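You operate a simulated robot arm through the tools that you are given. There is no shell and no other tool.

You are at the controls of a simulated two-armed robot. One attempt, no reset.

Task
The motor plugs are crossed: put purple in TILT and cream in ROLL, then jog TILT to 1.
Fine: switch the motors off while you move plugs and on again after; SPARE may hold one meanwhile and ends empty; axis knob on TILT.

The check looks at the end state, three seconds after you hand in, the way a careful person would. Anything else that was tipped, shoved, dropped, spilled or broken makes it a failure.

Robot
Two 7-joint arms with fingered hands on one trunk that stands fixed in place. Base frame: the origin is at the foot of the trunk, x ahead of it, y to its left, z up. Lengths are in mm, angles in degrees, forces in N, time in s.
The left shoulder is at [60, 177, 900], the right one opposite. Each reaches about 1000 mm from its shoulder. Payload 4 kg a hand.
The TCP of each hand is the grasp point between the finger pads, 37 mm short of the fingertips. In the tool frame z runs along the fingers and y along their closing line. The gripper opens to 124 mm; its body begins 43 mm behind the TCP. The gripper is a hand of 3 fingers: y runs from the thumb to the fingers, the wrist lies at [-15, -108, -202] in the tool frame.
Orientation is that of the tool frame in the base frame, as a unit quaternion [x, y, z, w]. With the fingers straight down and the wrist toward the robot, the tool's x, y and z point along [0, 1, 0], [1, 0, 0] and [0, 0, -1] of the base frame.

Tools
- The arms move only by the tool move_arm. It takes "left_increments", "right_increments" or both (then of equal length, played together; a hand with none holds still); each is a list that holds one entry, the list of rows, each a list of 6 numbers: the turn, a rotation vector about the tool's x, y, z in degrees, then the shift along the tool's x, y, z in cm. In form: [[[wx, wy, wz, x, y, z], ...]]. A call has 1 to 20 rows; each row shifts and turns the commanded pose from where the row before left it, along the tool's axes as they then stand. Rows are played at 5 a second. More than 50 mm and 8.6 degrees between two rows, and nothing of the call is played. Where a pose cannot be reached the arm comes as near as it can. A force on the tool above 50 N (or 10 N above the force at the start of the call, whichever is more), or a blocked arm, ends the call early, and 0.2 s more pass. In this call time passes only in rows, and 0.2 s behind the last. The reply holds the time, the measured pose of the TCP, the force on the tool along the base axes, the opening and the grip force, in the units named above and with some noise, with the torque about the TCP (base axes, N m) and any sound that the robot's microphone picked up.
- Cameras (640 x 400 px; columns grow to the right, rows downward): "scene" is now at [53.8, -1.7, 1551.6]; the picture's right is [-0.01, -1.00, 0.00], its down [-0.66, 0.01, -0.75] and it looks along [0.75, -0.01, -0.66] (base axes); focal length 326 px, centre (320, 200). "left" rides on the left gripper at [-64, -76, -137] in its tool frame; the picture's right is [-0.84, -0.26, 0.48], its down [0.48, -0.76, 0.43] and it looks along [0.25, 0.60, 0.76] (tool axes); focal length 256 px, centre (320, 200). "right" rides on the right gripper at [64, -76, -137] in its tool frame; the picture's right is [-0.84, 0.26, -0.48], its down [-0.48, -0.76, 0.43] and it looks along [-0.25, 0.60, 0.76] (tool axes); focal length 256 px, centre (320, 200). There is no depth. A picture from a camera that has moved, and an enlarged one, comes with that camera's place and axes in the base frame and with its lens.
- capture(camera): a new picture of that camera. The clock stands still meanwhile.
- move_column(by): slides the trunk up (or, below 0, down) by that many mm; the arms and the scene camera ride with it, the base frame stays. It gives what a move gives, with no picture.
- curl_fingers(index, middle, thumb_bend, thumb_turn, hand): sets how far each is bent, from 0 (flat) to 1 (curled in); at 0.3 the hand is open as for a grip, at 0.7 the pads meet at the TCP. One left out holds its place. A second passes; each finger stops where it meets its share of the squeeze, and holds until it gets a number again. It is the only way to open and close the hand. It gives what a move gives, with no picture; readings hold the bend of each and the force on the fingers (four entries, about 0 where the hand has none), thumb and palm. thumb_turn goes from beside the hand (0) to across from the fingers (1), as for a grip.
- turn_head(pan, tilt): turns the head with the scene camera to pan (to the left, within 86 degrees either way) and tilt (down, from -29 to 69), counted from straight ahead of the robot. It gives what a move gives.
- enlarge(camera, box): a new picture of the part [left, top, right, bottom] of that camera's present view, enlarged. The clock stands still meanwhile.
- finish_job(): hands the job in; it is judged then, once.

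Places have to be worked out from the pictures, the camera data and where the tool is seen. Open the grippers and draw the arms clear of the work before you hand the job in, unless the task says otherwise.

The tools are called after "Emit:" by a JSON object that holds its "api" and its "payload". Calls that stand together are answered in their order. move_arm: Moves the arms, as the interface text tells. Its arguments: {"type":"object","properties":{"left_increments":{"type":"array","items":{"type":"array","items":{"type":"array","items":{"type":"number"}}}},"right_increments":{"type":"array","items":{"type":"array","items":{"type":"array","items":{"type":"number"}}}}},"required":[]} The other tools are called the same way: move_column (by) moves the trunk up or down; curl_fingers (index, middle, thumb_bend, thumb_turn, hand) moves the fingers one by one; turn_head (pan, tilt) turns the head that bears the scene camera; capture (camera) takes a picture; enlarge (camera, box) takes an enlarged picture of a part of a camera's view; finish_job () hands the job in.

At the start:

```text
time: 0.0
left_eef_pos: [661.4, 257.9, 1115.6]
left_tool_rot: [0.707, 0.707, 0.001, -0.001]
left_wrist_force: [-0.9, 0.0, 0.4]
left_moment: [0.02, 0.0, 0.0]
left_finger_gap: 123.5
left_grasp_force: 0.0
left_shape: jaw
left_bend: [0.3, 0.3, 0.3, 0.98]
left_finger forces: [0.0, 0.0, 0.0, 0.0, 0.1, 0.0]
right_eef_pos: [524.5, -258.4, 1209.3]
right_tool_rot: [0.707, 0.707, 0.0, 0.0]
right_wrist_force: [-0.2, -0.3, 0.0]
right_moment: [0.02, -0.02, -0.01]
right_finger_gap: 123.6
right_grasp_force: 0.1
right_shape: jaw
right_bend: [0.3, 0.3, 0.3, 0.98]
right_finger forces: [0.0, 0.0, 0.0, 0.0, 0.0, 0.0]
trunk travel left (down, up): [-425.0, 165.0]
head pan, tilt (commanded): [-0.7, 41.1]
```

scene: 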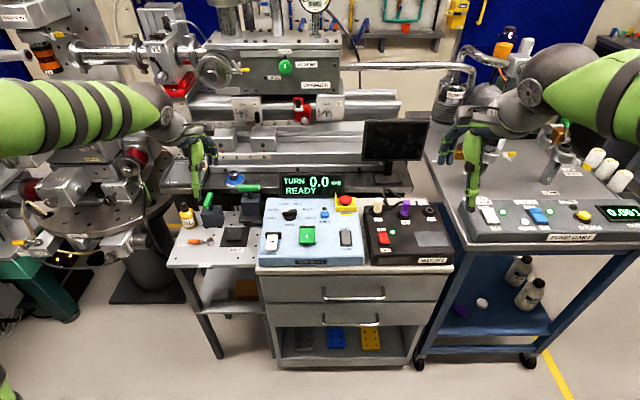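
right: 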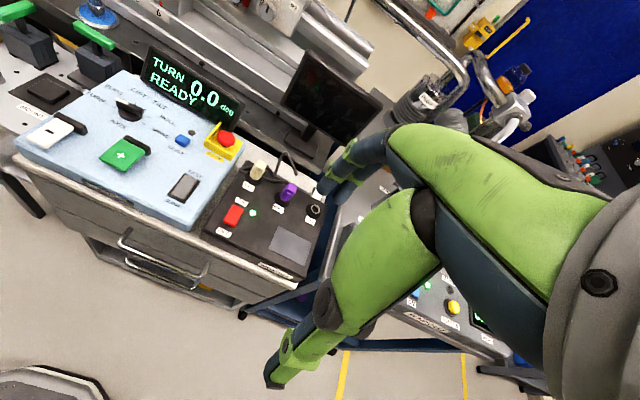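
left: 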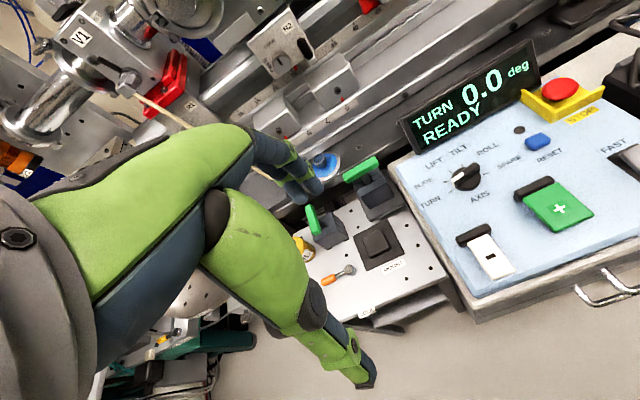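

I start by enlarging the control panel and the motor box from the scene and wrist cameras to read the labels.

Emit:
{"api": "enlarge", "payload": {"camera": "scene", "box": [250, 160, 460, 280]}}

Emit:
{"api": "enlarge", "payload": {"camera": "right", "box": [190, 130, 340, 290]}}

Emit:
{"api": "enlarge", "payload": {"camera": "left", "box": [390, 40, 640, 300]}}

Emit:
{"api": "enlarge", "payload": {"camera": "right", "box": [10, 50, 250, 230]}}

```text
3.05 times, centred on (355, 220) of scene
camera zoom: at [53.8, -1.7, 1551.6], right [-0.01, -1.0, 0.0], down [-0.66, 0.01, -0.75], along [0.75, -0.01, -0.66], focal length 993 px, centre (213, 139)
```

zoom: 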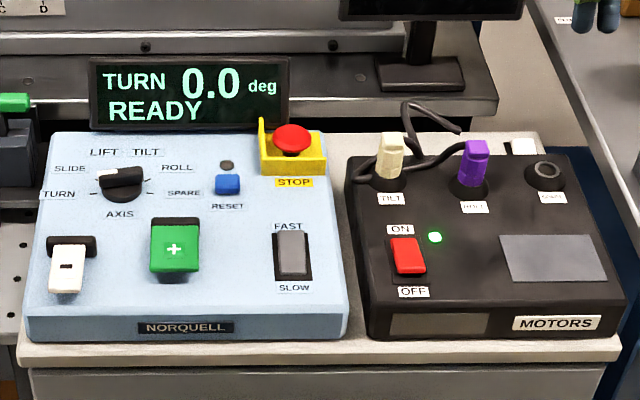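

```text
2.50 times, centred on (265, 210) of right
camera zoom: at [448.8, -195.3, 1346.2], right [0.26, -0.84, 0.48], down [-0.76, -0.48, -0.43], along [0.6, -0.25, -0.76], focal length 640 px, centre (458, 175)
```

zoom: 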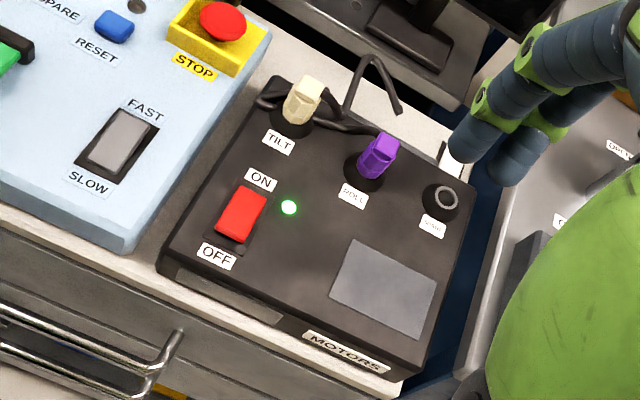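

```text
1.54 times, centred on (515, 170) of left
camera zoom: at [586.4, 194.2, 1253.0], right [-0.26, -0.84, -0.48], down [-0.76, 0.48, -0.43], along [0.6, 0.25, -0.76], focal length 394 px, centre (20, 246)
```

zoom: 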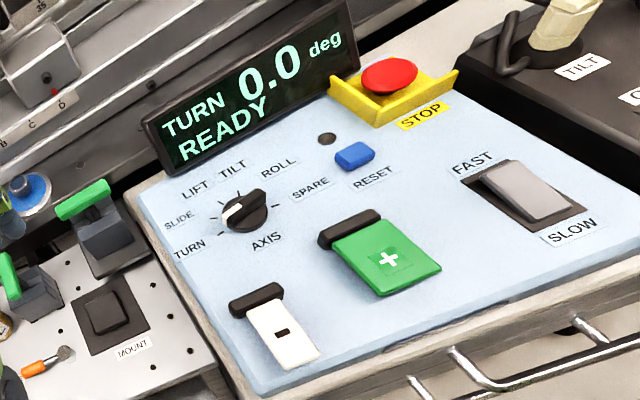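

```text
2.22 times, centred on (130, 140) of right
camera zoom: at [448.8, -195.3, 1346.2], right [0.26, -0.84, 0.48], down [-0.76, -0.48, -0.43], along [0.6, -0.25, -0.76], focal length 569 px, centre (742, 333)
```

zoom: 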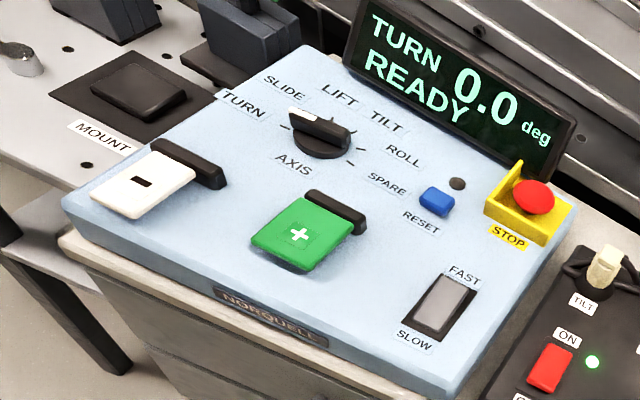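

The scene shows cream in TILT and purple in ROLL, with the motors on (green LED), the axis knob on TURN and SPARE empty. Rough triangulation puts the motor box top near z≈830 with the plugs around x≈803 and y≈-190 and -278. I lower the right hand in front of the box for a closer look.

Emit:
{"api": "move_arm", "payload": {"right_increments": [[[0, 0, 0, 0, 1.7, 3.5], [0, 0, 0, 0, 1.7, 3.5], [0, 0, 0, 0, 1.7, 3.5], [0, 0, 0, 0, 1.7, 3.5], [0, 0, 0, 0, 1.7, 3.5], [0, 0, 0, 0, 1.6, 3.5]]]}}

Emit:
{"api": "capture", "payload": {"camera": "right"}}

Emit:
{"api": "capture", "payload": {"camera": "scene"}}

```text
time: 1.4
left_eef_pos: [662.6, 257.4, 1114.7]
left_tool_rot: [0.707, 0.707, 0.0, 0.0]
left_wrist_force: [0.1, -0.2, 0.0]
left_moment: [0.0, -0.02, -0.02]
left_finger_gap: 123.9
left_grasp_force: 0.0
left_shape: jaw
left_bend: [0.3, 0.3, 0.3, 0.98]
left_finger forces: [0.0, 0.1, 0.0, 0.0, 0.0, 0.1]
right_eef_pos: [627.0, -258.0, 995.0]
right_tool_rot: [0.707, 0.707, 0.0, -0.001]
right_wrist_force: [0.4, 0.2, -0.4]
right_moment: [-0.03, -0.01, 0.01]
right_finger_gap: 124.0
right_grasp_force: 0.0
right_shape: jaw
right_bend: [0.3, 0.3, 0.3, 0.98]
right_finger forces: [0.1, 0.0, 0.1, 0.0, 0.0, 0.0]
trunk travel left (down, up): [-425.0, 165.0]
head pan, tilt (commanded): [-0.7, 41.1]
```

```text
taken
camera right: at [550.9, -195.2, 1132.1], right [0.26, -0.84, 0.48], down [-0.76, -0.48, -0.43], along [0.6, -0.25, -0.76], focal length 256 px, centre (320, 200)
```

right: 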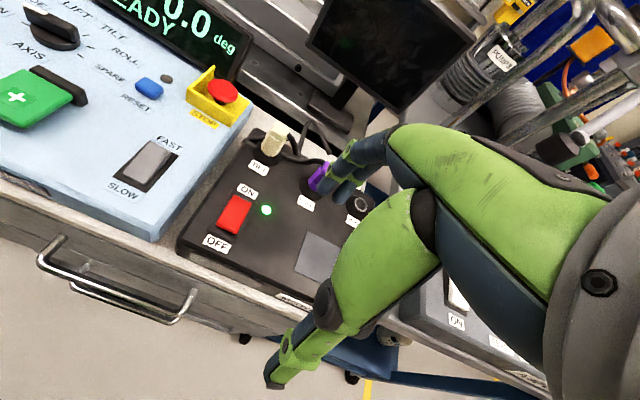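

```text
taken
camera scene: at [54.5, -1.6, 1551.6], right [-0.01, -1.0, 0.0], down [-0.66, 0.01, -0.75], along [0.75, -0.01, -0.66], focal length 326 px, centre (320, 200)
```

scene: 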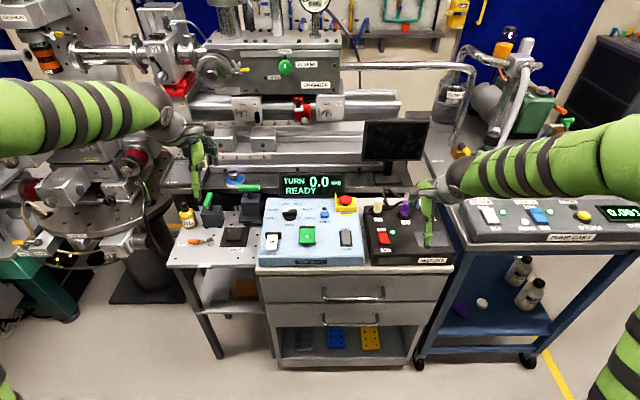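

The fingers hide part of the box from this position. I enlarge the visible part, then shift the hand right for a clear view.

Emit:
{"api": "enlarge", "payload": {"camera": "right", "box": [170, 110, 400, 310]}}

Emit:
{"api": "enlarge", "payload": {"camera": "scene", "box": [350, 180, 470, 275]}}

Emit:
{"api": "enlarge", "payload": {"camera": "right", "box": [0, 0, 260, 240]}}

```text
2.00 times, centred on (285, 210) of right
camera zoom: at [550.9, -195.2, 1132.1], right [0.26, -0.84, 0.48], down [-0.76, -0.48, -0.43], along [0.6, -0.25, -0.76], focal length 512 px, centre (390, 180)
```

zoom: 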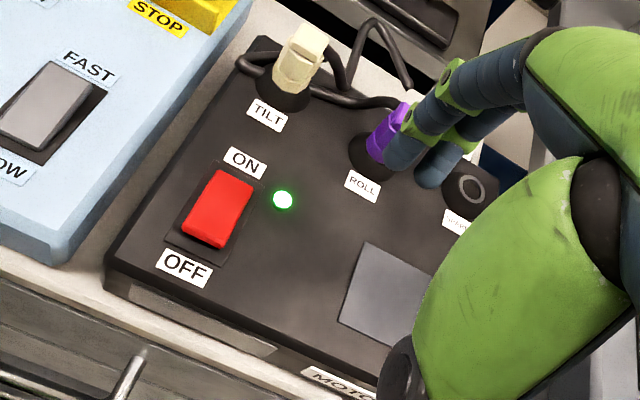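

```text
4.21 times, centred on (410, 228) of scene
camera zoom: at [54.5, -1.6, 1551.6], right [-0.01, -1.0, 0.0], down [-0.66, 0.01, -0.75], along [0.75, -0.01, -0.66], focal length 1372 px, centre (-59, 84)
```

zoom: 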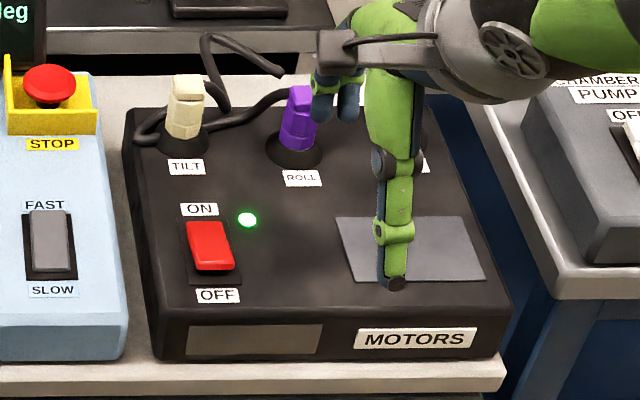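

```text
1.67 times, centred on (130, 120) of right
camera zoom: at [550.9, -195.2, 1132.1], right [0.26, -0.84, 0.48], down [-0.76, -0.48, -0.43], along [0.6, -0.25, -0.76], focal length 427 px, centre (637, 333)
```

zoom: 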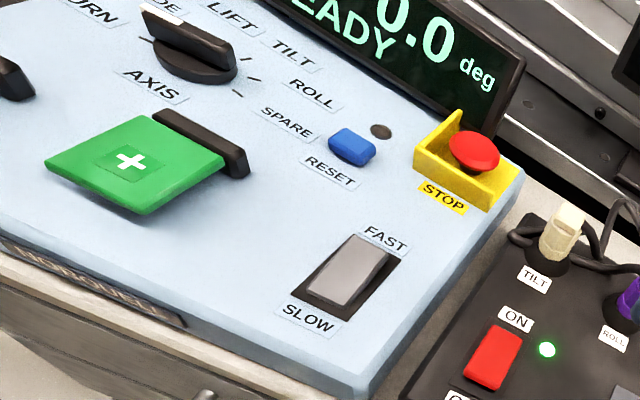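

The plugs stand about 55 mm high, and the fingertips reach 37 mm below the TCP with index and middle about 20 mm apart. I shift the hand right and slightly back so its camera can see all three sockets and the cables.

Emit:
{"api": "move_arm", "payload": {"right_increments": [[[0, 0, 0, -3, -0.7, 0], [0, 0, 0, -3, -0.7, 0], [0, 0, 0, -3, -0.7, 0], [0, 0, 0, -3, -0.6, 0]]]}}

Emit:
{"api": "enlarge", "payload": {"camera": "right", "box": [130, 40, 370, 260]}}

Emit:
{"api": "enlarge", "payload": {"camera": "scene", "box": [350, 180, 470, 275]}}

```text
time: 2.4
left_eef_pos: [662.1, 257.5, 1116.0]
left_tool_rot: [0.707, 0.707, 0.0, 0.0]
left_wrist_force: [-0.1, 0.2, -0.1]
left_moment: [0.01, 0.0, -0.01]
left_finger_gap: 124.0
left_grasp_force: 0.2
left_shape: jaw
left_bend: [0.3, 0.3, 0.3, 0.98]
left_finger forces: [0.1, 0.0, 0.0, 0.1, 0.1, 0.0]
right_eef_pos: [599.1, -379.5, 998.3]
right_tool_rot: [0.706, 0.708, 0.001, 0.0]
right_wrist_force: [-0.5, -0.5, 0.0]
right_moment: [-0.02, 0.01, -0.02]
right_finger_gap: 123.5
right_grasp_force: 0.0
right_shape: jaw
right_bend: [0.3, 0.3, 0.3, 0.98]
right_finger forces: [0.0, 0.1, 0.0, 0.1, 0.0, 0.0]
trunk travel left (down, up): [-425.0, 165.0]
head pan, tilt (commanded): [-0.7, 41.1]
```

```text
1.82 times, centred on (250, 150) of right
camera zoom: at [524.1, -316.8, 1135.4], right [0.26, -0.84, 0.48], down [-0.76, -0.48, -0.43], along [0.6, -0.25, -0.76], focal length 465 px, centre (447, 291)
```

zoom: 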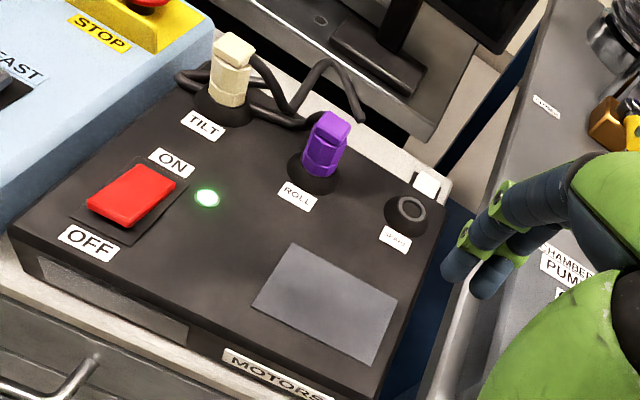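

```text
4.21 times, centred on (410, 228) of scene
camera zoom: at [53.7, -2.2, 1551.6], right [-0.01, -1.0, 0.0], down [-0.66, 0.01, -0.75], along [0.75, -0.01, -0.66], focal length 1372 px, centre (-59, 84)
```

zoom: 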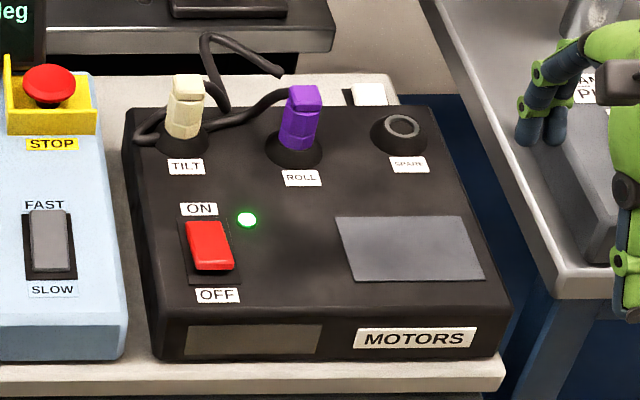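

Triangulating between the two wrist views, the box top is flat at z≈837. The rocker is centred near (694, -195), the plug tops are at z≈888 and the sockets at x≈806, with y≈-191, -276 and -356. I pinch the right hand shut to use it as a poker and check where the fingertips are.

Emit:
{"api": "curl_fingers", "payload": {"hand": "right", "index": 0.7, "middle": 0.7, "thumb_bend": 0.7}}

Emit:
{"api": "capture", "payload": {"camera": "right"}}

Emit:
{"api": "enlarge", "payload": {"camera": "scene", "box": [400, 160, 520, 255]}}

```text
time: 3.4
left_eef_pos: [662.4, 258.6, 1115.4]
left_tool_rot: [0.707, 0.707, 0.0, 0.0]
left_wrist_force: [-0.4, 0.0, -0.6]
left_moment: [0.02, -0.01, 0.01]
left_finger_gap: 123.5
left_grasp_force: 0.0
left_shape: jaw
left_bend: [0.3, 0.3, 0.3, 0.98]
left_finger forces: [0.1, 0.1, 0.1, 0.1, 0.1, 0.0]
right_eef_pos: [598.7, -379.5, 999.3]
right_tool_rot: [0.707, 0.707, 0.0, -0.001]
right_wrist_force: [-0.4, -0.2, 0.4]
right_moment: [-0.01, 0.05, 0.01]
right_finger_gap: 1.1
right_grasp_force: 0.1
right_shape: fingers
right_bend: [0.7, 0.7, 0.7, 0.98]
right_finger forces: [0.0, 0.1, 0.1, 0.0, 0.1, 0.1]
trunk travel left (down, up): [-425.0, 165.0]
head pan, tilt (commanded): [-0.7, 41.1]
```

```text
taken
camera right: at [524.3, -316.5, 1135.6], right [0.26, -0.84, 0.48], down [-0.76, -0.48, -0.43], along [0.6, -0.25, -0.76], focal length 256 px, centre (320, 200)
```

right: 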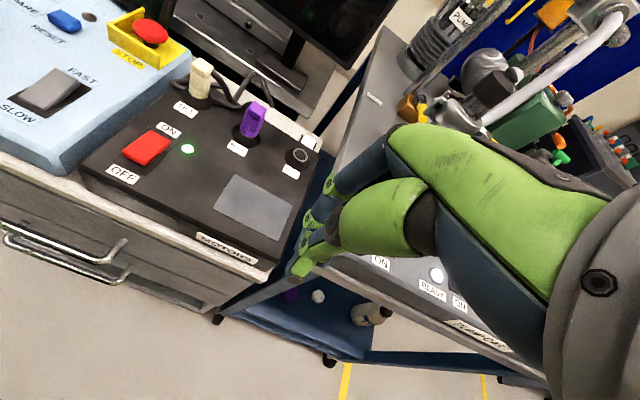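

```text
4.21 times, centred on (460, 208) of scene
camera zoom: at [53.8, -1.8, 1551.6], right [-0.01, -1.0, 0.0], down [-0.66, 0.01, -0.75], along [0.75, -0.01, -0.66], focal length 1372 px, centre (-270, 168)
```

zoom: 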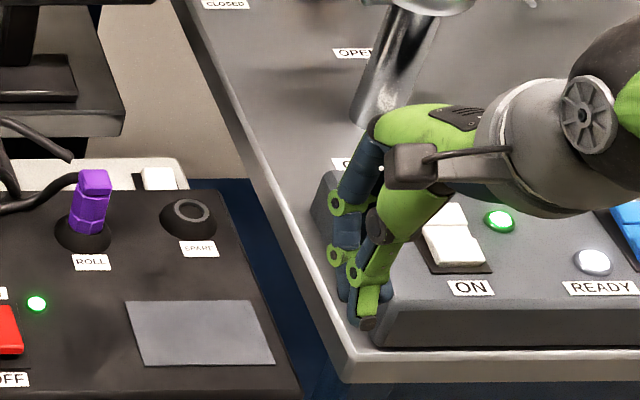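

The pinched fingertips appear where the model predicts, about 37 mm below the TCP. The rocker runs roughly x 672 to 717 at y≈-196. I move the poker over its OFF (near) end.

Emit:
{"api": "move_arm", "payload": {"right_increments": [[[0, 0, 0, 3.67, 1.6, 1.4], [0, 0, 0, 3.67, 1.6, 1.4], [0, 0, 0, 3.67, 1.6, 1.4], [0, 0, 0, 3.67, 1.6, 1.4], [0, 0, 0, 3.67, 1.6, 1.4]]]}}

Emit:
{"api": "enlarge", "payload": {"camera": "right", "box": [180, 120, 420, 320]}}

Emit:
{"api": "enlarge", "payload": {"camera": "scene", "box": [340, 180, 460, 275]}}

```text
time: 4.6
left_eef_pos: [662.2, 258.5, 1115.0]
left_tool_rot: [0.707, 0.707, -0.001, 0.0]
left_wrist_force: [0.0, -0.4, 0.6]
left_moment: [0.01, 0.02, -0.04]
left_finger_gap: 124.0
left_grasp_force: 0.1
left_shape: jaw
left_bend: [0.3, 0.3, 0.3, 0.98]
left_finger forces: [0.0, 0.0, 0.0, 0.0, 0.0, 0.1]
right_eef_pos: [679.8, -194.4, 929.1]
right_tool_rot: [0.707, 0.707, -0.001, 0.0]
right_wrist_force: [0.3, 0.4, -0.7]
right_moment: [0.0, -0.01, 0.03]
right_finger_gap: 1.1
right_grasp_force: 0.0
right_shape: fingers
right_bend: [0.7, 0.7, 0.7, 0.98]
right_finger forces: [0.0, 0.0, 0.1, 0.0, 0.0, 0.0]
trunk travel left (down, up): [-425.0, 165.0]
head pan, tilt (commanded): [-0.7, 41.1]
```

```text
2.00 times, centred on (300, 220) of right
camera zoom: at [603.6, -131.2, 1066.1], right [0.26, -0.84, 0.48], down [-0.76, -0.48, -0.44], along [0.6, -0.25, -0.76], focal length 512 px, centre (360, 160)
```

zoom: 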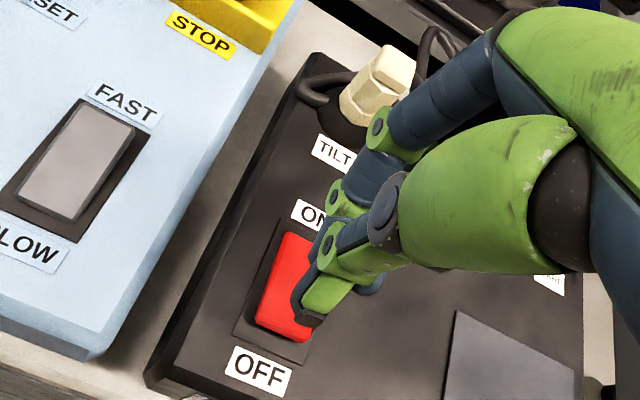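

```text
4.21 times, centred on (400, 228) of scene
camera zoom: at [54.2, -1.0, 1551.6], right [-0.01, -1.0, 0.0], down [-0.66, 0.01, -0.75], along [0.75, -0.01, -0.66], focal length 1372 px, centre (-17, 84)
```

zoom: 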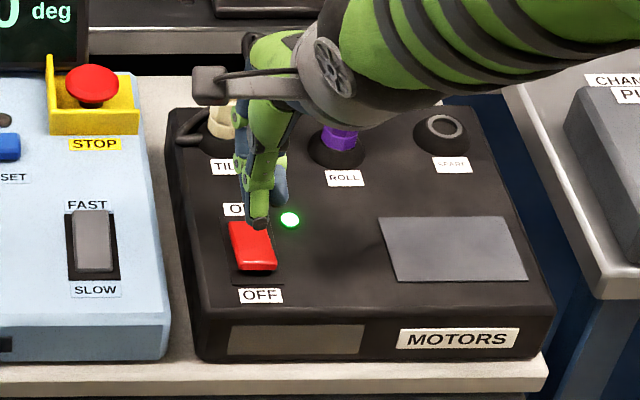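

The poker is over the OFF half, with the thumb tip near x≈670 and y≈-188. I descend with a small correction in y and stop just above contact height.

Emit:
{"api": "move_arm", "payload": {"right_increments": [[[0, 0, 0, -0.4, 0, 2.0], [0, 0, 0, 0, 0, 1.5], [0, 0, 0, 0, 0, 0.5], [0, 0, 0, 0, 0, 0.3]]]}}

Emit:
{"api": "enlarge", "payload": {"camera": "scene", "box": [340, 180, 460, 275]}}

Emit:
{"api": "enlarge", "payload": {"camera": "right", "box": [180, 120, 420, 320]}}

```text
time: 5.6
left_eef_pos: [660.9, 258.4, 1115.4]
left_tool_rot: [0.707, 0.707, 0.0, 0.0]
left_wrist_force: [0.2, -0.2, 0.5]
left_moment: [-0.01, -0.02, 0.01]
left_finger_gap: 123.8
left_grasp_force: 0.1
left_shape: jaw
left_bend: [0.3, 0.3, 0.3, 0.98]
left_finger forces: [0.0, 0.0, 0.0, 0.0, 0.0, 0.0]
right_eef_pos: [678.0, -198.1, 886.3]
right_tool_rot: [0.706, 0.708, 0.0, -0.002]
right_wrist_force: [-0.8, 0.5, 1.0]
right_moment: [-0.01, 0.01, 0.01]
right_finger_gap: 1.5
right_grasp_force: 0.8
right_shape: fingers
right_bend: [0.7, 0.7, 0.7, 0.98]
right_finger forces: [0.0, 0.1, 0.0, 0.0, 1.7, 0.0]
trunk travel left (down, up): [-425.0, 165.0]
head pan, tilt (commanded): [-0.7, 41.1]
```

```text
4.21 times, centred on (400, 228) of scene
camera zoom: at [53.7, -1.6, 1551.6], right [-0.01, -1.0, 0.0], down [-0.66, 0.01, -0.75], along [0.75, -0.01, -0.66], focal length 1372 px, centre (-17, 84)
```

zoom: 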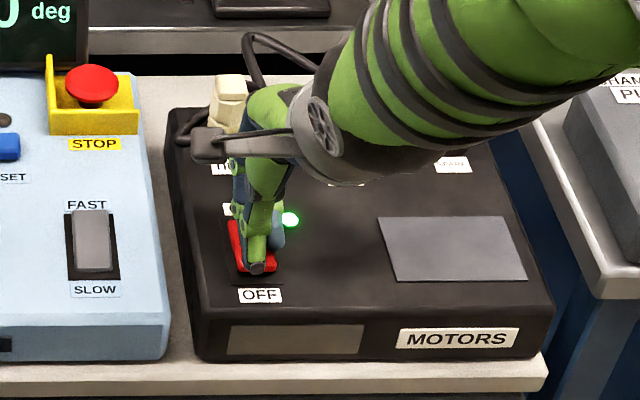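

```text
2.00 times, centred on (300, 220) of right
camera zoom: at [602.4, -135.2, 1023.9], right [0.26, -0.84, 0.48], down [-0.76, -0.48, -0.43], along [0.6, -0.25, -0.76], focal length 512 px, centre (360, 160)
```

zoom: 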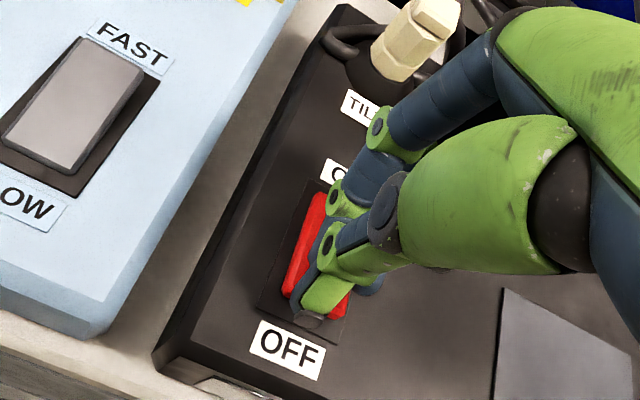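

The thumb is just touching the OFF end (1.7 N) with the TCP at z=886. I press down a few millimetres.

Emit:
{"api": "move_arm", "payload": {"right_increments": [[[0, 0, 0, 0, 0, 0.25], [0, 0, 0, 0, 0, 0.25]]]}}

Emit:
{"api": "enlarge", "payload": {"camera": "scene", "box": [340, 180, 460, 275]}}

```text
time: 6.2
left_eef_pos: [662.1, 257.8, 1116.1]
left_tool_rot: [0.707, 0.707, 0.0, 0.0]
left_wrist_force: [0.3, -0.6, 0.5]
left_moment: [0.02, -0.02, -0.01]
left_finger_gap: 123.5
left_grasp_force: 0.1
left_shape: jaw
left_bend: [0.3, 0.3, 0.3, 0.98]
left_finger forces: [0.1, 0.0, 0.0, 0.1, 0.0, 0.0]
right_eef_pos: [678.4, -198.5, 880.9]
right_tool_rot: [0.706, 0.708, 0.0, 0.0]
right_wrist_force: [-0.6, -0.2, -0.2]
right_moment: [0.01, 0.02, -0.03]
right_finger_gap: 1.4
right_grasp_force: 0.0
right_shape: fingers
right_bend: [0.7, 0.7, 0.7, 0.98]
right_finger forces: [0.1, 0.0, 0.0, 0.0, 0.1, 0.1]
trunk travel left (down, up): [-425.0, 165.0]
head pan, tilt (commanded): [-0.7, 41.1]
```

```text
4.21 times, centred on (400, 228) of scene
camera zoom: at [53.8, -1.7, 1551.6], right [-0.01, -1.0, 0.0], down [-0.66, 0.01, -0.75], along [0.75, -0.01, -0.66], focal length 1372 px, centre (-17, 84)
```

zoom: 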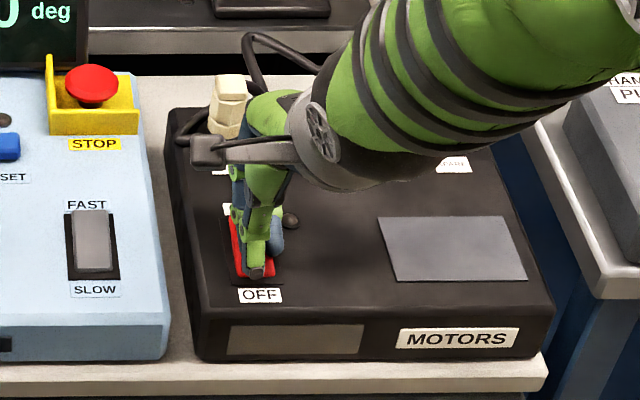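

The LED is out, so the motors are off. I lift the hand and move back to look at the display and the plug cables.

Emit:
{"api": "move_arm", "payload": {"right_increments": [[[0, 0, 0, 0, 0, -3], [0, 0, 0, 0, 0, -4], [0, 0, 0, -4, 0, -4], [0, 0, 0, -4.5, -1, 0], [0, 0, 0, -4.5, -1, 0], [0, 0, 0, -4.5, -1, 0]]]}}

Emit:
{"api": "enlarge", "payload": {"camera": "right", "box": [150, 30, 350, 180]}}

Emit:
{"api": "enlarge", "payload": {"camera": "scene", "box": [360, 185, 450, 245]}}

Emit:
{"api": "enlarge", "payload": {"camera": "scene", "box": [250, 160, 460, 280]}}

```text
refused: row 3 steps farther than a row can; nothing moved
```

```text
2.67 times, centred on (250, 105) of right
camera zoom: at [602.6, -135.5, 1018.5], right [0.26, -0.84, 0.48], down [-0.76, -0.48, -0.43], along [0.6, -0.25, -0.76], focal length 683 px, centre (507, 453)
```

zoom: 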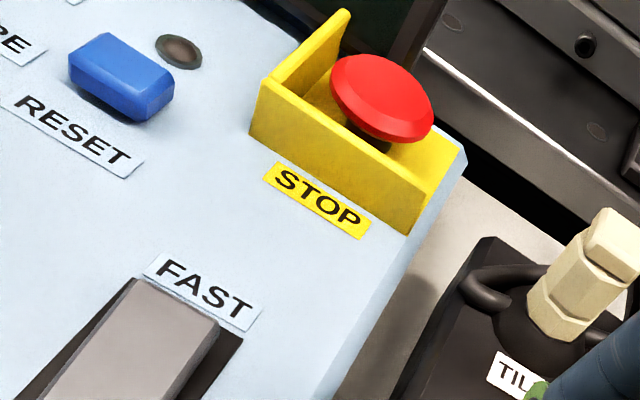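

```text
6.67 times, centred on (405, 215) of scene
camera zoom: at [53.8, -1.7, 1551.6], right [-0.01, -1.0, 0.0], down [-0.66, 0.01, -0.75], along [0.75, -0.01, -0.66], focal length 2172 px, centre (-247, 100)
```

zoom: 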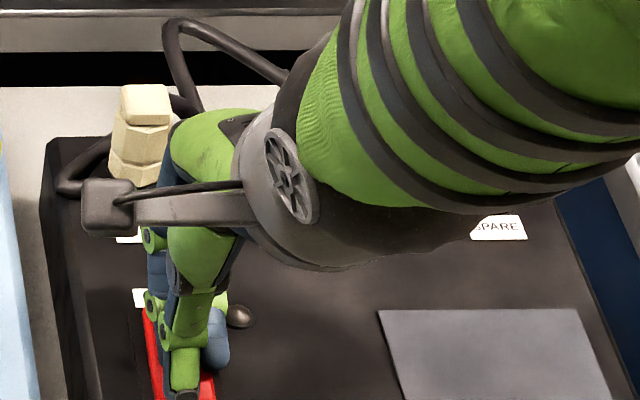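

```text
3.05 times, centred on (355, 220) of scene
camera zoom: at [53.8, -1.7, 1551.6], right [-0.01, -1.0, 0.0], down [-0.66, 0.01, -0.75], along [0.75, -0.01, -0.66], focal length 993 px, centre (213, 139)
```

zoom: 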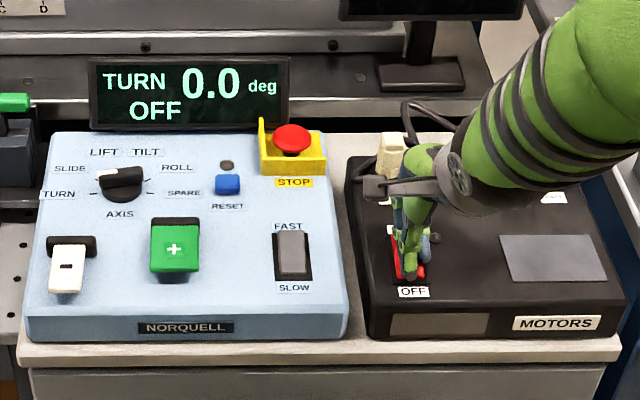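

The display reads OFF. The retreat was refused because one row was too long, so I resend it with shorter rows.

Emit:
{"api": "move_arm", "payload": {"right_increments": [[[0, 0, 0, 0, 0, -3], [0, 0, 0, 0, 0, -4], [0, 0, 0, -3, 0, -3], [0, 0, 0, -4, -1, -1], [0, 0, 0, -4, -1, 0], [0, 0, 0, -4, -1, 0], [0, 0, 0, -3, -1, 0]]]}}

Emit:
{"api": "enlarge", "payload": {"camera": "right", "box": [130, 40, 330, 180]}}

Emit:
{"api": "enlarge", "payload": {"camera": "scene", "box": [360, 185, 450, 245]}}

```text
time: 7.8
left_eef_pos: [662.5, 257.9, 1116.2]
left_tool_rot: [0.707, 0.707, -0.001, -0.001]
left_wrist_force: [-0.6, -0.5, -0.5]
left_moment: [0.0, 0.02, 0.01]
left_finger_gap: 123.6
left_grasp_force: 0.0
left_shape: jaw
left_bend: [0.3, 0.3, 0.3, 0.98]
left_finger forces: [0.0, 0.0, 0.1, 0.0, 0.0, 0.0]
right_eef_pos: [637.0, -378.1, 993.5]
right_tool_rot: [0.706, 0.708, 0.001, -0.001]
right_wrist_force: [-0.7, 0.3, 0.0]
right_moment: [0.01, 0.0, -0.03]
right_finger_gap: 1.2
right_grasp_force: 0.1
right_shape: fingers
right_bend: [0.7, 0.7, 0.7, 0.98]
right_finger forces: [0.0, 0.0, 0.0, 0.0, 0.1, 0.1]
trunk travel left (down, up): [-425.0, 165.0]
head pan, tilt (commanded): [-0.7, 41.1]
```

```text
2.86 times, centred on (230, 110) of right
camera zoom: at [562.0, -315.8, 1130.0], right [0.26, -0.84, 0.48], down [-0.76, -0.48, -0.43], along [0.6, -0.25, -0.76], focal length 731 px, centre (577, 457)
```

zoom: 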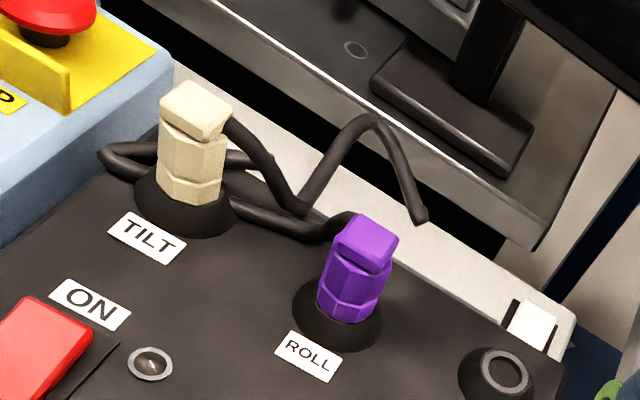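

```text
6.67 times, centred on (405, 215) of scene
camera zoom: at [53.6, -2.1, 1551.6], right [-0.01, -1.0, 0.0], down [-0.66, 0.01, -0.75], along [0.75, -0.01, -0.66], focal length 2172 px, centre (-247, 100)
```

zoom: 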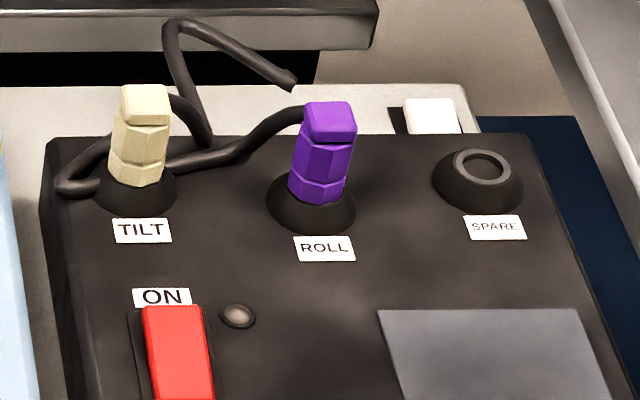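

The cables leave the caps on the back side, purple's to its back left and cream's to its back right. I bring the wrist camera closer to see how they run before choosing a grip direction.

Emit:
{"api": "move_arm", "payload": {"right_increments": [[[0, 0, 0, -1, 3, 0.5], [0, 0, 0, -1, 3, 0.5], [0, 0, 0, -1, 3, 0.5]]]}}

Emit:
{"api": "capture", "payload": {"camera": "right"}}

Emit:
{"api": "enlarge", "payload": {"camera": "right", "box": [60, 40, 300, 200]}}

```text
time: 8.6
left_eef_pos: [663.4, 258.2, 1115.7]
left_tool_rot: [0.707, 0.707, 0.0, 0.0]
left_wrist_force: [-0.7, 0.4, 0.4]
left_moment: [-0.01, -0.02, 0.04]
left_finger_gap: 123.6
left_grasp_force: 0.1
left_shape: jaw
left_bend: [0.3, 0.3, 0.3, 0.98]
left_finger forces: [0.1, 0.0, 0.0, 0.1, 0.1, 0.0]
right_eef_pos: [728.9, -408.9, 976.1]
right_tool_rot: [0.707, 0.707, 0.0, 0.0]
right_wrist_force: [0.3, 0.4, 0.2]
right_moment: [0.04, -0.02, -0.01]
right_finger_gap: 1.6
right_grasp_force: 0.0
right_shape: fingers
right_bend: [0.7, 0.7, 0.7, 0.98]
right_finger forces: [0.1, 0.0, 0.0, 0.0, 0.0, 0.0]
trunk travel left (down, up): [-425.0, 165.0]
head pan, tilt (commanded): [-0.7, 41.1]
```

```text
taken
camera right: at [653.6, -345.9, 1114.1], right [0.26, -0.84, 0.48], down [-0.76, -0.48, -0.43], along [0.6, -0.25, -0.76], focal length 256 px, centre (320, 200)
```

right: 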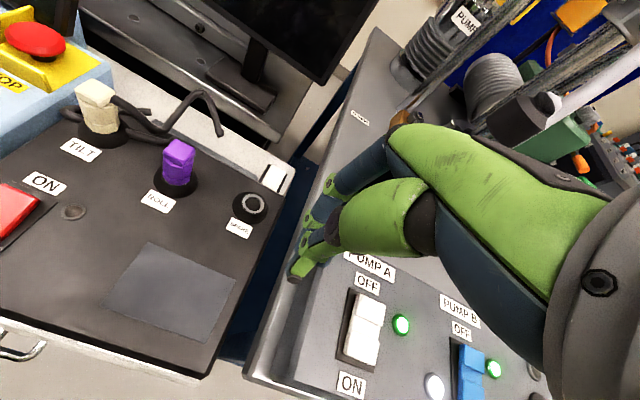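

```text
2.50 times, centred on (180, 120) of right
camera zoom: at [653.6, -345.9, 1114.1], right [0.26, -0.84, 0.48], down [-0.76, -0.48, -0.43], along [0.6, -0.25, -0.76], focal length 640 px, centre (670, 400)
```

zoom: 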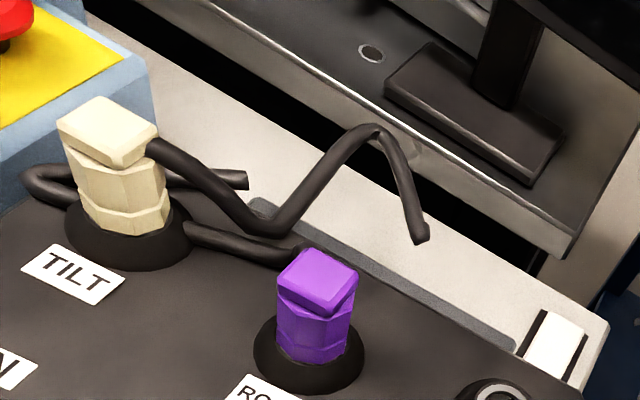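

The cables are clear now: both leave sideways, so a front-back grip meets only bare plug faces. The refined positions are purple at about (793, -275.5) with its cap top at z≈893, cream at about (804, -192), and SPARE at about (805, -357) with its ring at z≈849. I move above purple and half open the hand.

Emit:
{"api": "move_arm", "payload": {"right_increments": [[[0, 0, 0, 3.3, 1.6, -0.3], [0, 0, 0, 3.35, 1.6, 0], [0, 0, 0, 3.35, 1.6, 0], [0, 0, 0, 3.35, 1.6, 0]]]}}

Emit:
{"api": "curl_fingers", "payload": {"hand": "right", "index": 0.5, "middle": 0.5, "thumb_bend": 0.5}}

Emit:
{"api": "enlarge", "payload": {"camera": "right", "box": [180, 120, 420, 320]}}

Emit:
{"api": "enlarge", "payload": {"camera": "scene", "box": [360, 165, 480, 245]}}

```text
time: 9.6
left_eef_pos: [662.9, 258.1, 1115.7]
left_tool_rot: [0.707, 0.707, 0.0, -0.001]
left_wrist_force: [-1.4, 1.1, 0.3]
left_moment: [-0.01, 0.02, 0.02]
left_finger_gap: 123.5
left_grasp_force: 0.0
left_shape: jaw
left_bend: [0.3, 0.3, 0.3, 0.98]
left_finger forces: [0.0, 0.0, 0.0, 0.1, 0.1, 0.0]
right_eef_pos: [791.4, -275.3, 977.8]
right_tool_rot: [0.707, 0.707, -0.001, -0.001]
right_wrist_force: [0.8, 0.3, -0.3]
right_moment: [0.0, 0.0, 0.0]
right_finger_gap: 1.5
right_grasp_force: 0.0
right_shape: fingers
right_bend: [0.7, 0.7, 0.7, 0.98]
right_finger forces: [0.1, 0.0, 0.0, 0.1, 0.0, 0.0]
trunk travel left (down, up): [-425.0, 165.0]
head pan, tilt (commanded): [-0.7, 41.1]
```

```text
time: 10.6
left_eef_pos: [662.6, 258.8, 1115.5]
left_tool_rot: [0.708, 0.707, 0.001, -0.001]
left_wrist_force: [0.3, 0.1, -0.5]
left_moment: [0.01, -0.01, 0.01]
left_finger_gap: 123.7
left_grasp_force: 0.0
left_shape: jaw
left_bend: [0.3, 0.3, 0.3, 0.98]
left_finger forces: [0.1, 0.0, 0.0, 0.0, 0.0, 0.0]
right_eef_pos: [791.0, -274.5, 978.2]
right_tool_rot: [0.707, 0.707, 0.0, 0.0]
right_wrist_force: [0.5, 0.4, 0.2]
right_moment: [0.0, 0.0, -0.04]
right_finger_gap: 61.7
right_grasp_force: 0.1
right_shape: fingers
right_bend: [0.5, 0.5, 0.5, 0.98]
right_finger forces: [0.0, 0.1, 0.0, 0.0, 0.0, 0.0]
trunk travel left (down, up): [-425.0, 165.0]
head pan, tilt (commanded): [-0.7, 41.1]
```

```text
2.00 times, centred on (300, 220) of right
camera zoom: at [716.6, -212.5, 1114.9], right [0.26, -0.84, 0.48], down [-0.76, -0.48, -0.43], along [0.6, -0.25, -0.76], focal length 512 px, centre (360, 160)
```

zoom: 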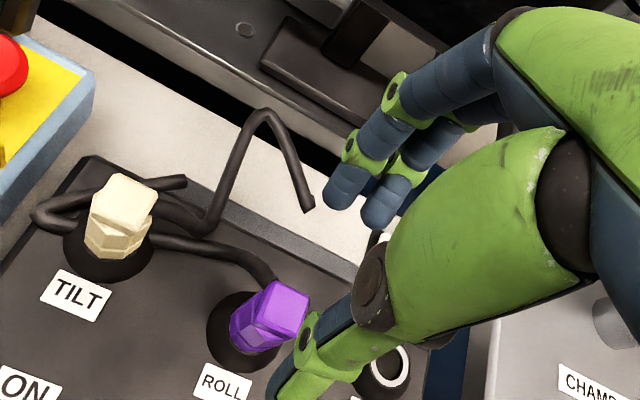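

```text
5.00 times, centred on (420, 205) of scene
camera zoom: at [53.9, -1.7, 1551.6], right [-0.01, -1.0, 0.0], down [-0.66, 0.01, -0.75], along [0.75, -0.01, -0.66], focal length 1629 px, centre (-180, 175)
```

zoom: 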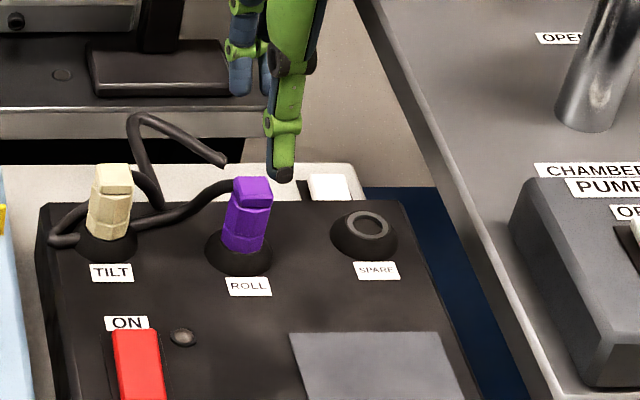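

Three views agree: purple is centred at about (794, -275), cream at (806, -191) and SPARE at (804, -356). I descend around purple to TCP z≈886, so the tips stop just above the collar.

Emit:
{"api": "move_arm", "payload": {"right_increments": [[[0, 0, 0, 0, 0.3, 3], [0, 0, 0, 0, 0, 3], [0, 0, 0, 0, 0, 2], [0, 0, 0, 0, 0, 1.2]]]}}

Emit:
{"api": "enlarge", "payload": {"camera": "right", "box": [180, 120, 420, 320]}}

Emit:
{"api": "enlarge", "payload": {"camera": "scene", "box": [360, 165, 480, 245]}}

```text
time: 11.6
left_eef_pos: [661.6, 257.4, 1115.3]
left_tool_rot: [0.708, 0.707, 0.0, 0.0]
left_wrist_force: [-0.1, -0.1, -0.3]
left_moment: [0.0, 0.0, 0.0]
left_finger_gap: 123.6
left_grasp_force: 0.1
left_shape: jaw
left_bend: [0.3, 0.3, 0.3, 0.98]
left_finger forces: [0.0, 0.0, 0.0, 0.1, 0.1, 0.1]
right_eef_pos: [794.6, -276.0, 885.7]
right_tool_rot: [0.707, 0.707, 0.0, -0.001]
right_wrist_force: [0.1, -0.4, -0.8]
right_moment: [-0.03, 0.01, -0.01]
right_finger_gap: 61.9
right_grasp_force: 0.0
right_shape: fingers
right_bend: [0.5, 0.5, 0.5, 0.98]
right_finger forces: [0.1, 0.0, 0.0, 0.0, 0.1, 0.1]
trunk travel left (down, up): [-425.0, 165.0]
head pan, tilt (commanded): [-0.7, 41.1]
```

```text
2.00 times, centred on (300, 220) of right
camera zoom: at [719.5, -212.7, 1022.9], right [0.26, -0.84, 0.48], down [-0.76, -0.48, -0.43], along [0.6, -0.25, -0.76], focal length 512 px, centre (360, 160)
```

zoom: 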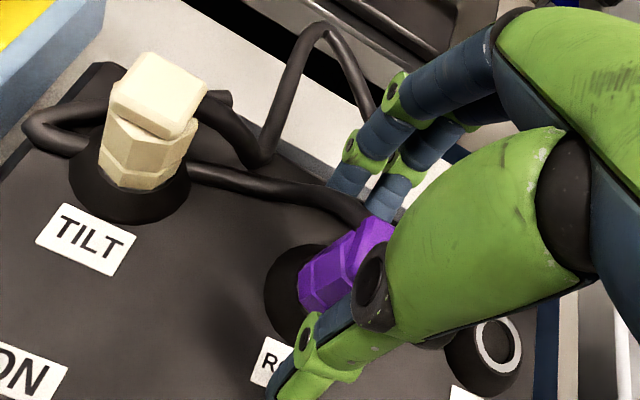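

```text
5.00 times, centred on (420, 205) of scene
camera zoom: at [54.0, -1.8, 1551.6], right [-0.01, -1.0, 0.0], down [-0.66, 0.01, -0.75], along [0.75, -0.01, -0.66], focal length 1629 px, centre (-180, 175)
```

zoom: 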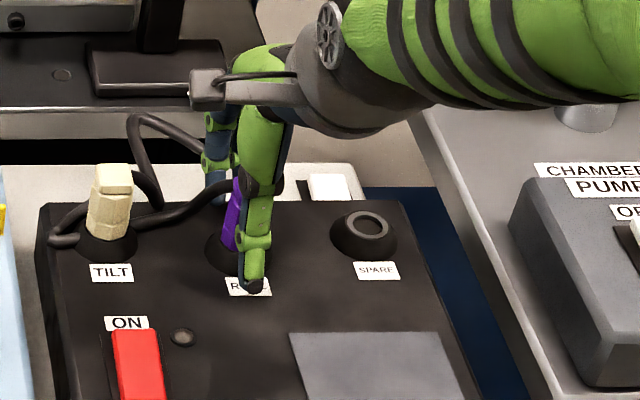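

The plug sits between the thumb and the two fingers with no contact yet. I close the hand on it.

Emit:
{"api": "curl_fingers", "payload": {"hand": "right", "index": 0.75, "middle": 0.75, "thumb_bend": 0.75}}

Emit:
{"api": "enlarge", "payload": {"camera": "right", "box": [180, 120, 420, 320]}}

Emit:
{"api": "enlarge", "payload": {"camera": "scene", "box": [360, 165, 480, 245]}}

```text
time: 12.6
left_eef_pos: [661.7, 258.7, 1115.7]
left_tool_rot: [0.707, 0.707, 0.0, 0.0]
left_wrist_force: [-0.3, -0.2, 0.2]
left_moment: [-0.03, -0.03, -0.01]
left_finger_gap: 123.7
left_grasp_force: 0.0
left_shape: jaw
left_bend: [0.3, 0.3, 0.3, 0.98]
left_finger forces: [0.1, 0.0, 0.0, 0.0, 0.0, 0.0]
right_eef_pos: [795.5, -275.5, 888.5]
right_tool_rot: [0.707, 0.707, 0.001, 0.0]
right_wrist_force: [1.7, -1.2, 6.1]
right_moment: [-0.05, -0.29, 0.05]
right_finger_gap: 19.7
right_grasp_force: 26.0
right_shape: fingers
right_bend: [0.64, 0.65, 0.66, 0.96]
right_finger forces: [13.1, 13.0, 0.0, 0.1, 26.2, 0.1]
trunk travel left (down, up): [-425.0, 165.0]
head pan, tilt (commanded): [-0.7, 41.1]
```

```text
2.00 times, centred on (300, 220) of right
camera zoom: at [719.3, -212.5, 1023.9], right [0.26, -0.84, 0.48], down [-0.76, -0.48, -0.44], along [0.6, -0.25, -0.76], focal length 512 px, centre (360, 160)
```

zoom: 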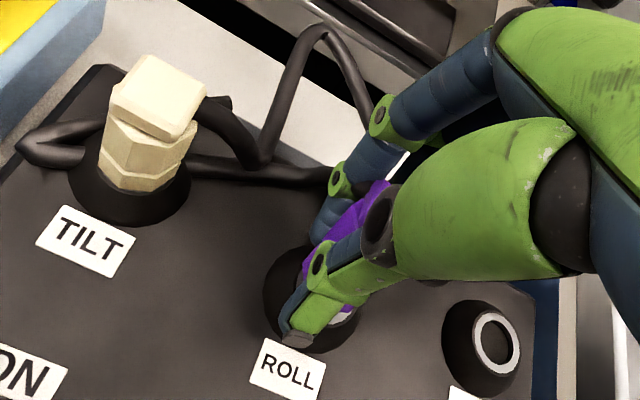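

```text
5.00 times, centred on (420, 205) of scene
camera zoom: at [53.4, -1.6, 1551.7], right [-0.01, -1.0, 0.0], down [-0.66, 0.01, -0.75], along [0.75, -0.01, -0.66], focal length 1629 px, centre (-180, 175)
```

zoom: 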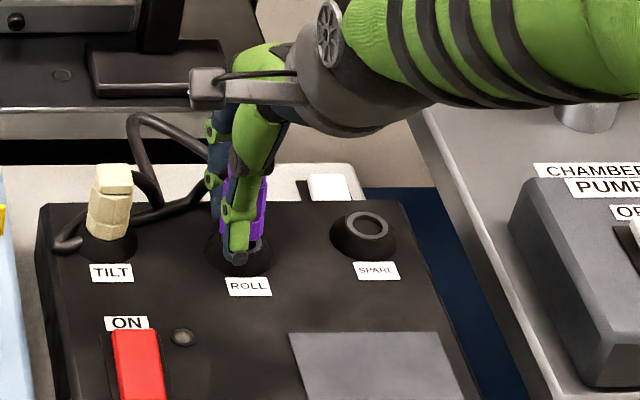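

The grip holds at 26 N with a 19.7 mm gap, and the cable flexes with the plug. I pull straight up slowly.

Emit:
{"api": "move_arm", "payload": {"right_increments": [[[0, 0, 0, 0, 0, -0.5], [0, 0, 0, 0, 0, -0.7], [0, 0, 0, 0, 0, -1.0], [0, 0, 0, 0, 0, -1.0], [0, 0, 0, 0, 0, -1.0]]]}}

Emit:
{"api": "enlarge", "payload": {"camera": "right", "box": [180, 120, 420, 320]}}

Emit:
{"api": "enlarge", "payload": {"camera": "scene", "box": [360, 165, 480, 245]}}

```text
time: 13.8
left_eef_pos: [661.1, 257.6, 1115.1]
left_tool_rot: [0.707, 0.707, 0.0, 0.0]
left_wrist_force: [-0.4, 0.4, -0.2]
left_moment: [-0.03, -0.04, -0.01]
left_finger_gap: 123.2
left_grasp_force: 0.0
left_shape: jaw
left_bend: [0.3, 0.3, 0.3, 0.98]
left_finger forces: [0.0, 0.0, 0.0, 0.1, 0.0, 0.1]
right_eef_pos: [796.8, -275.0, 930.0]
right_tool_rot: [0.707, 0.707, 0.0, 0.0]
right_wrist_force: [-0.3, 0.0, 0.4]
right_moment: [-0.02, -0.02, 0.01]
right_finger_gap: 19.0
right_grasp_force: 25.6
right_shape: fingers
right_bend: [0.63, 0.66, 0.66, 0.95]
right_finger forces: [13.0, 12.7, 0.0, 0.1, 26.0, 0.1]
trunk travel left (down, up): [-425.0, 165.0]
head pan, tilt (commanded): [-0.7, 41.1]
```

```text
2.00 times, centred on (300, 220) of right
camera zoom: at [720.6, -211.8, 1067.1], right [0.26, -0.84, 0.48], down [-0.76, -0.48, -0.44], along [0.6, -0.25, -0.76], focal length 512 px, centre (360, 160)
```

zoom: 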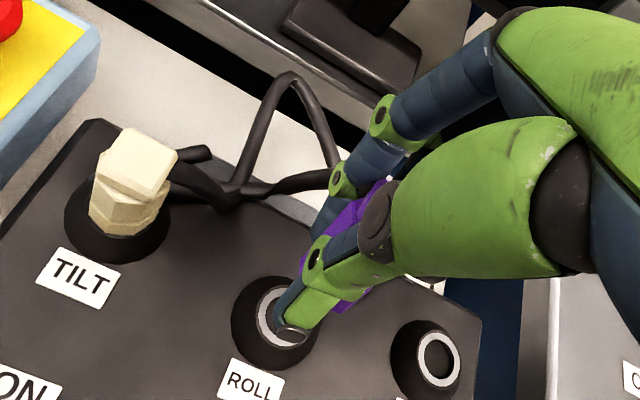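

```text
5.00 times, centred on (420, 205) of scene
camera zoom: at [53.7, -1.7, 1551.6], right [-0.01, -1.0, 0.0], down [-0.66, 0.01, -0.75], along [0.75, -0.01, -0.66], focal length 1629 px, centre (-180, 175)
```

zoom: 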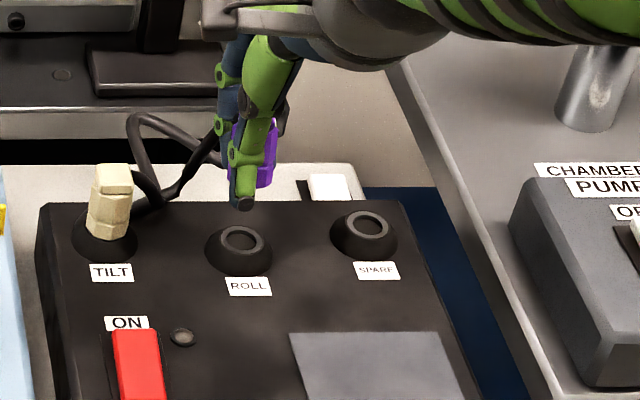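

The plug is out and held at 26 N. I zoom in to check how it hangs in the hand and to measure the exposed ROLL and SPARE rings.

Emit:
{"api": "enlarge", "payload": {"camera": "scene", "box": [395, 180, 455, 220]}}

Emit:
{"api": "enlarge", "payload": {"camera": "right", "box": [280, 190, 420, 310]}}

Emit:
{"api": "capture", "payload": {"camera": "left"}}

```text
10.00 times, centred on (425, 200) of scene
camera zoom: at [53.7, -1.7, 1551.6], right [-0.01, -1.0, 0.0], down [-0.66, 0.01, -0.75], along [0.75, -0.01, -0.66], focal length 3258 px, centre (-730, 200)
```

zoom: 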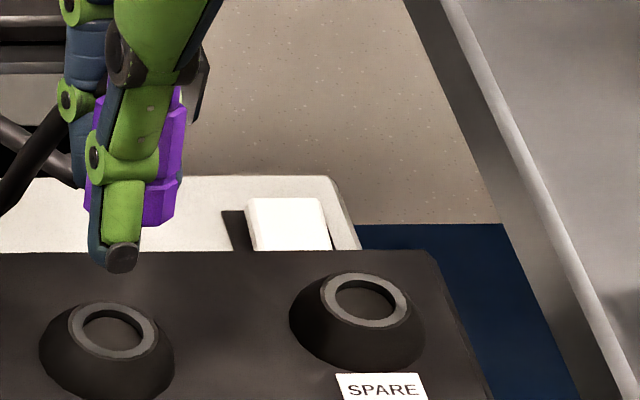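

```text
3.33 times, centred on (350, 250) of right
camera zoom: at [720.6, -211.8, 1067.1], right [0.26, -0.84, 0.48], down [-0.76, -0.48, -0.44], along [0.6, -0.25, -0.76], focal length 853 px, centre (220, 33)
```

zoom: 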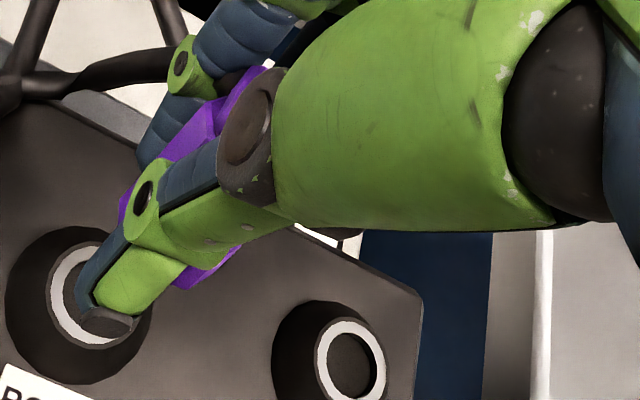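

```text
taken
camera left: at [586.3, 194.3, 1253.1], right [-0.26, -0.84, -0.48], down [-0.76, 0.48, -0.43], along [0.6, 0.25, -0.76], focal length 256 px, centre (320, 200)
```

left: 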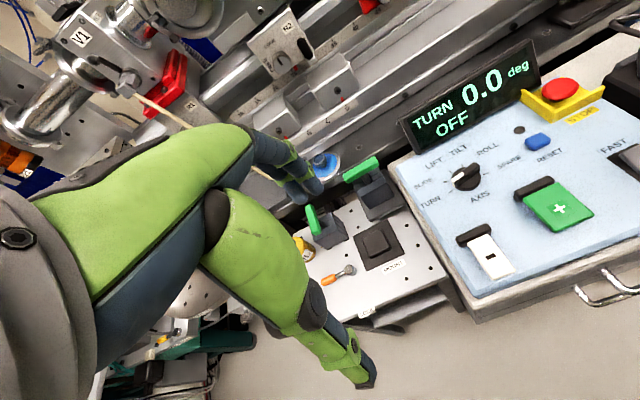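

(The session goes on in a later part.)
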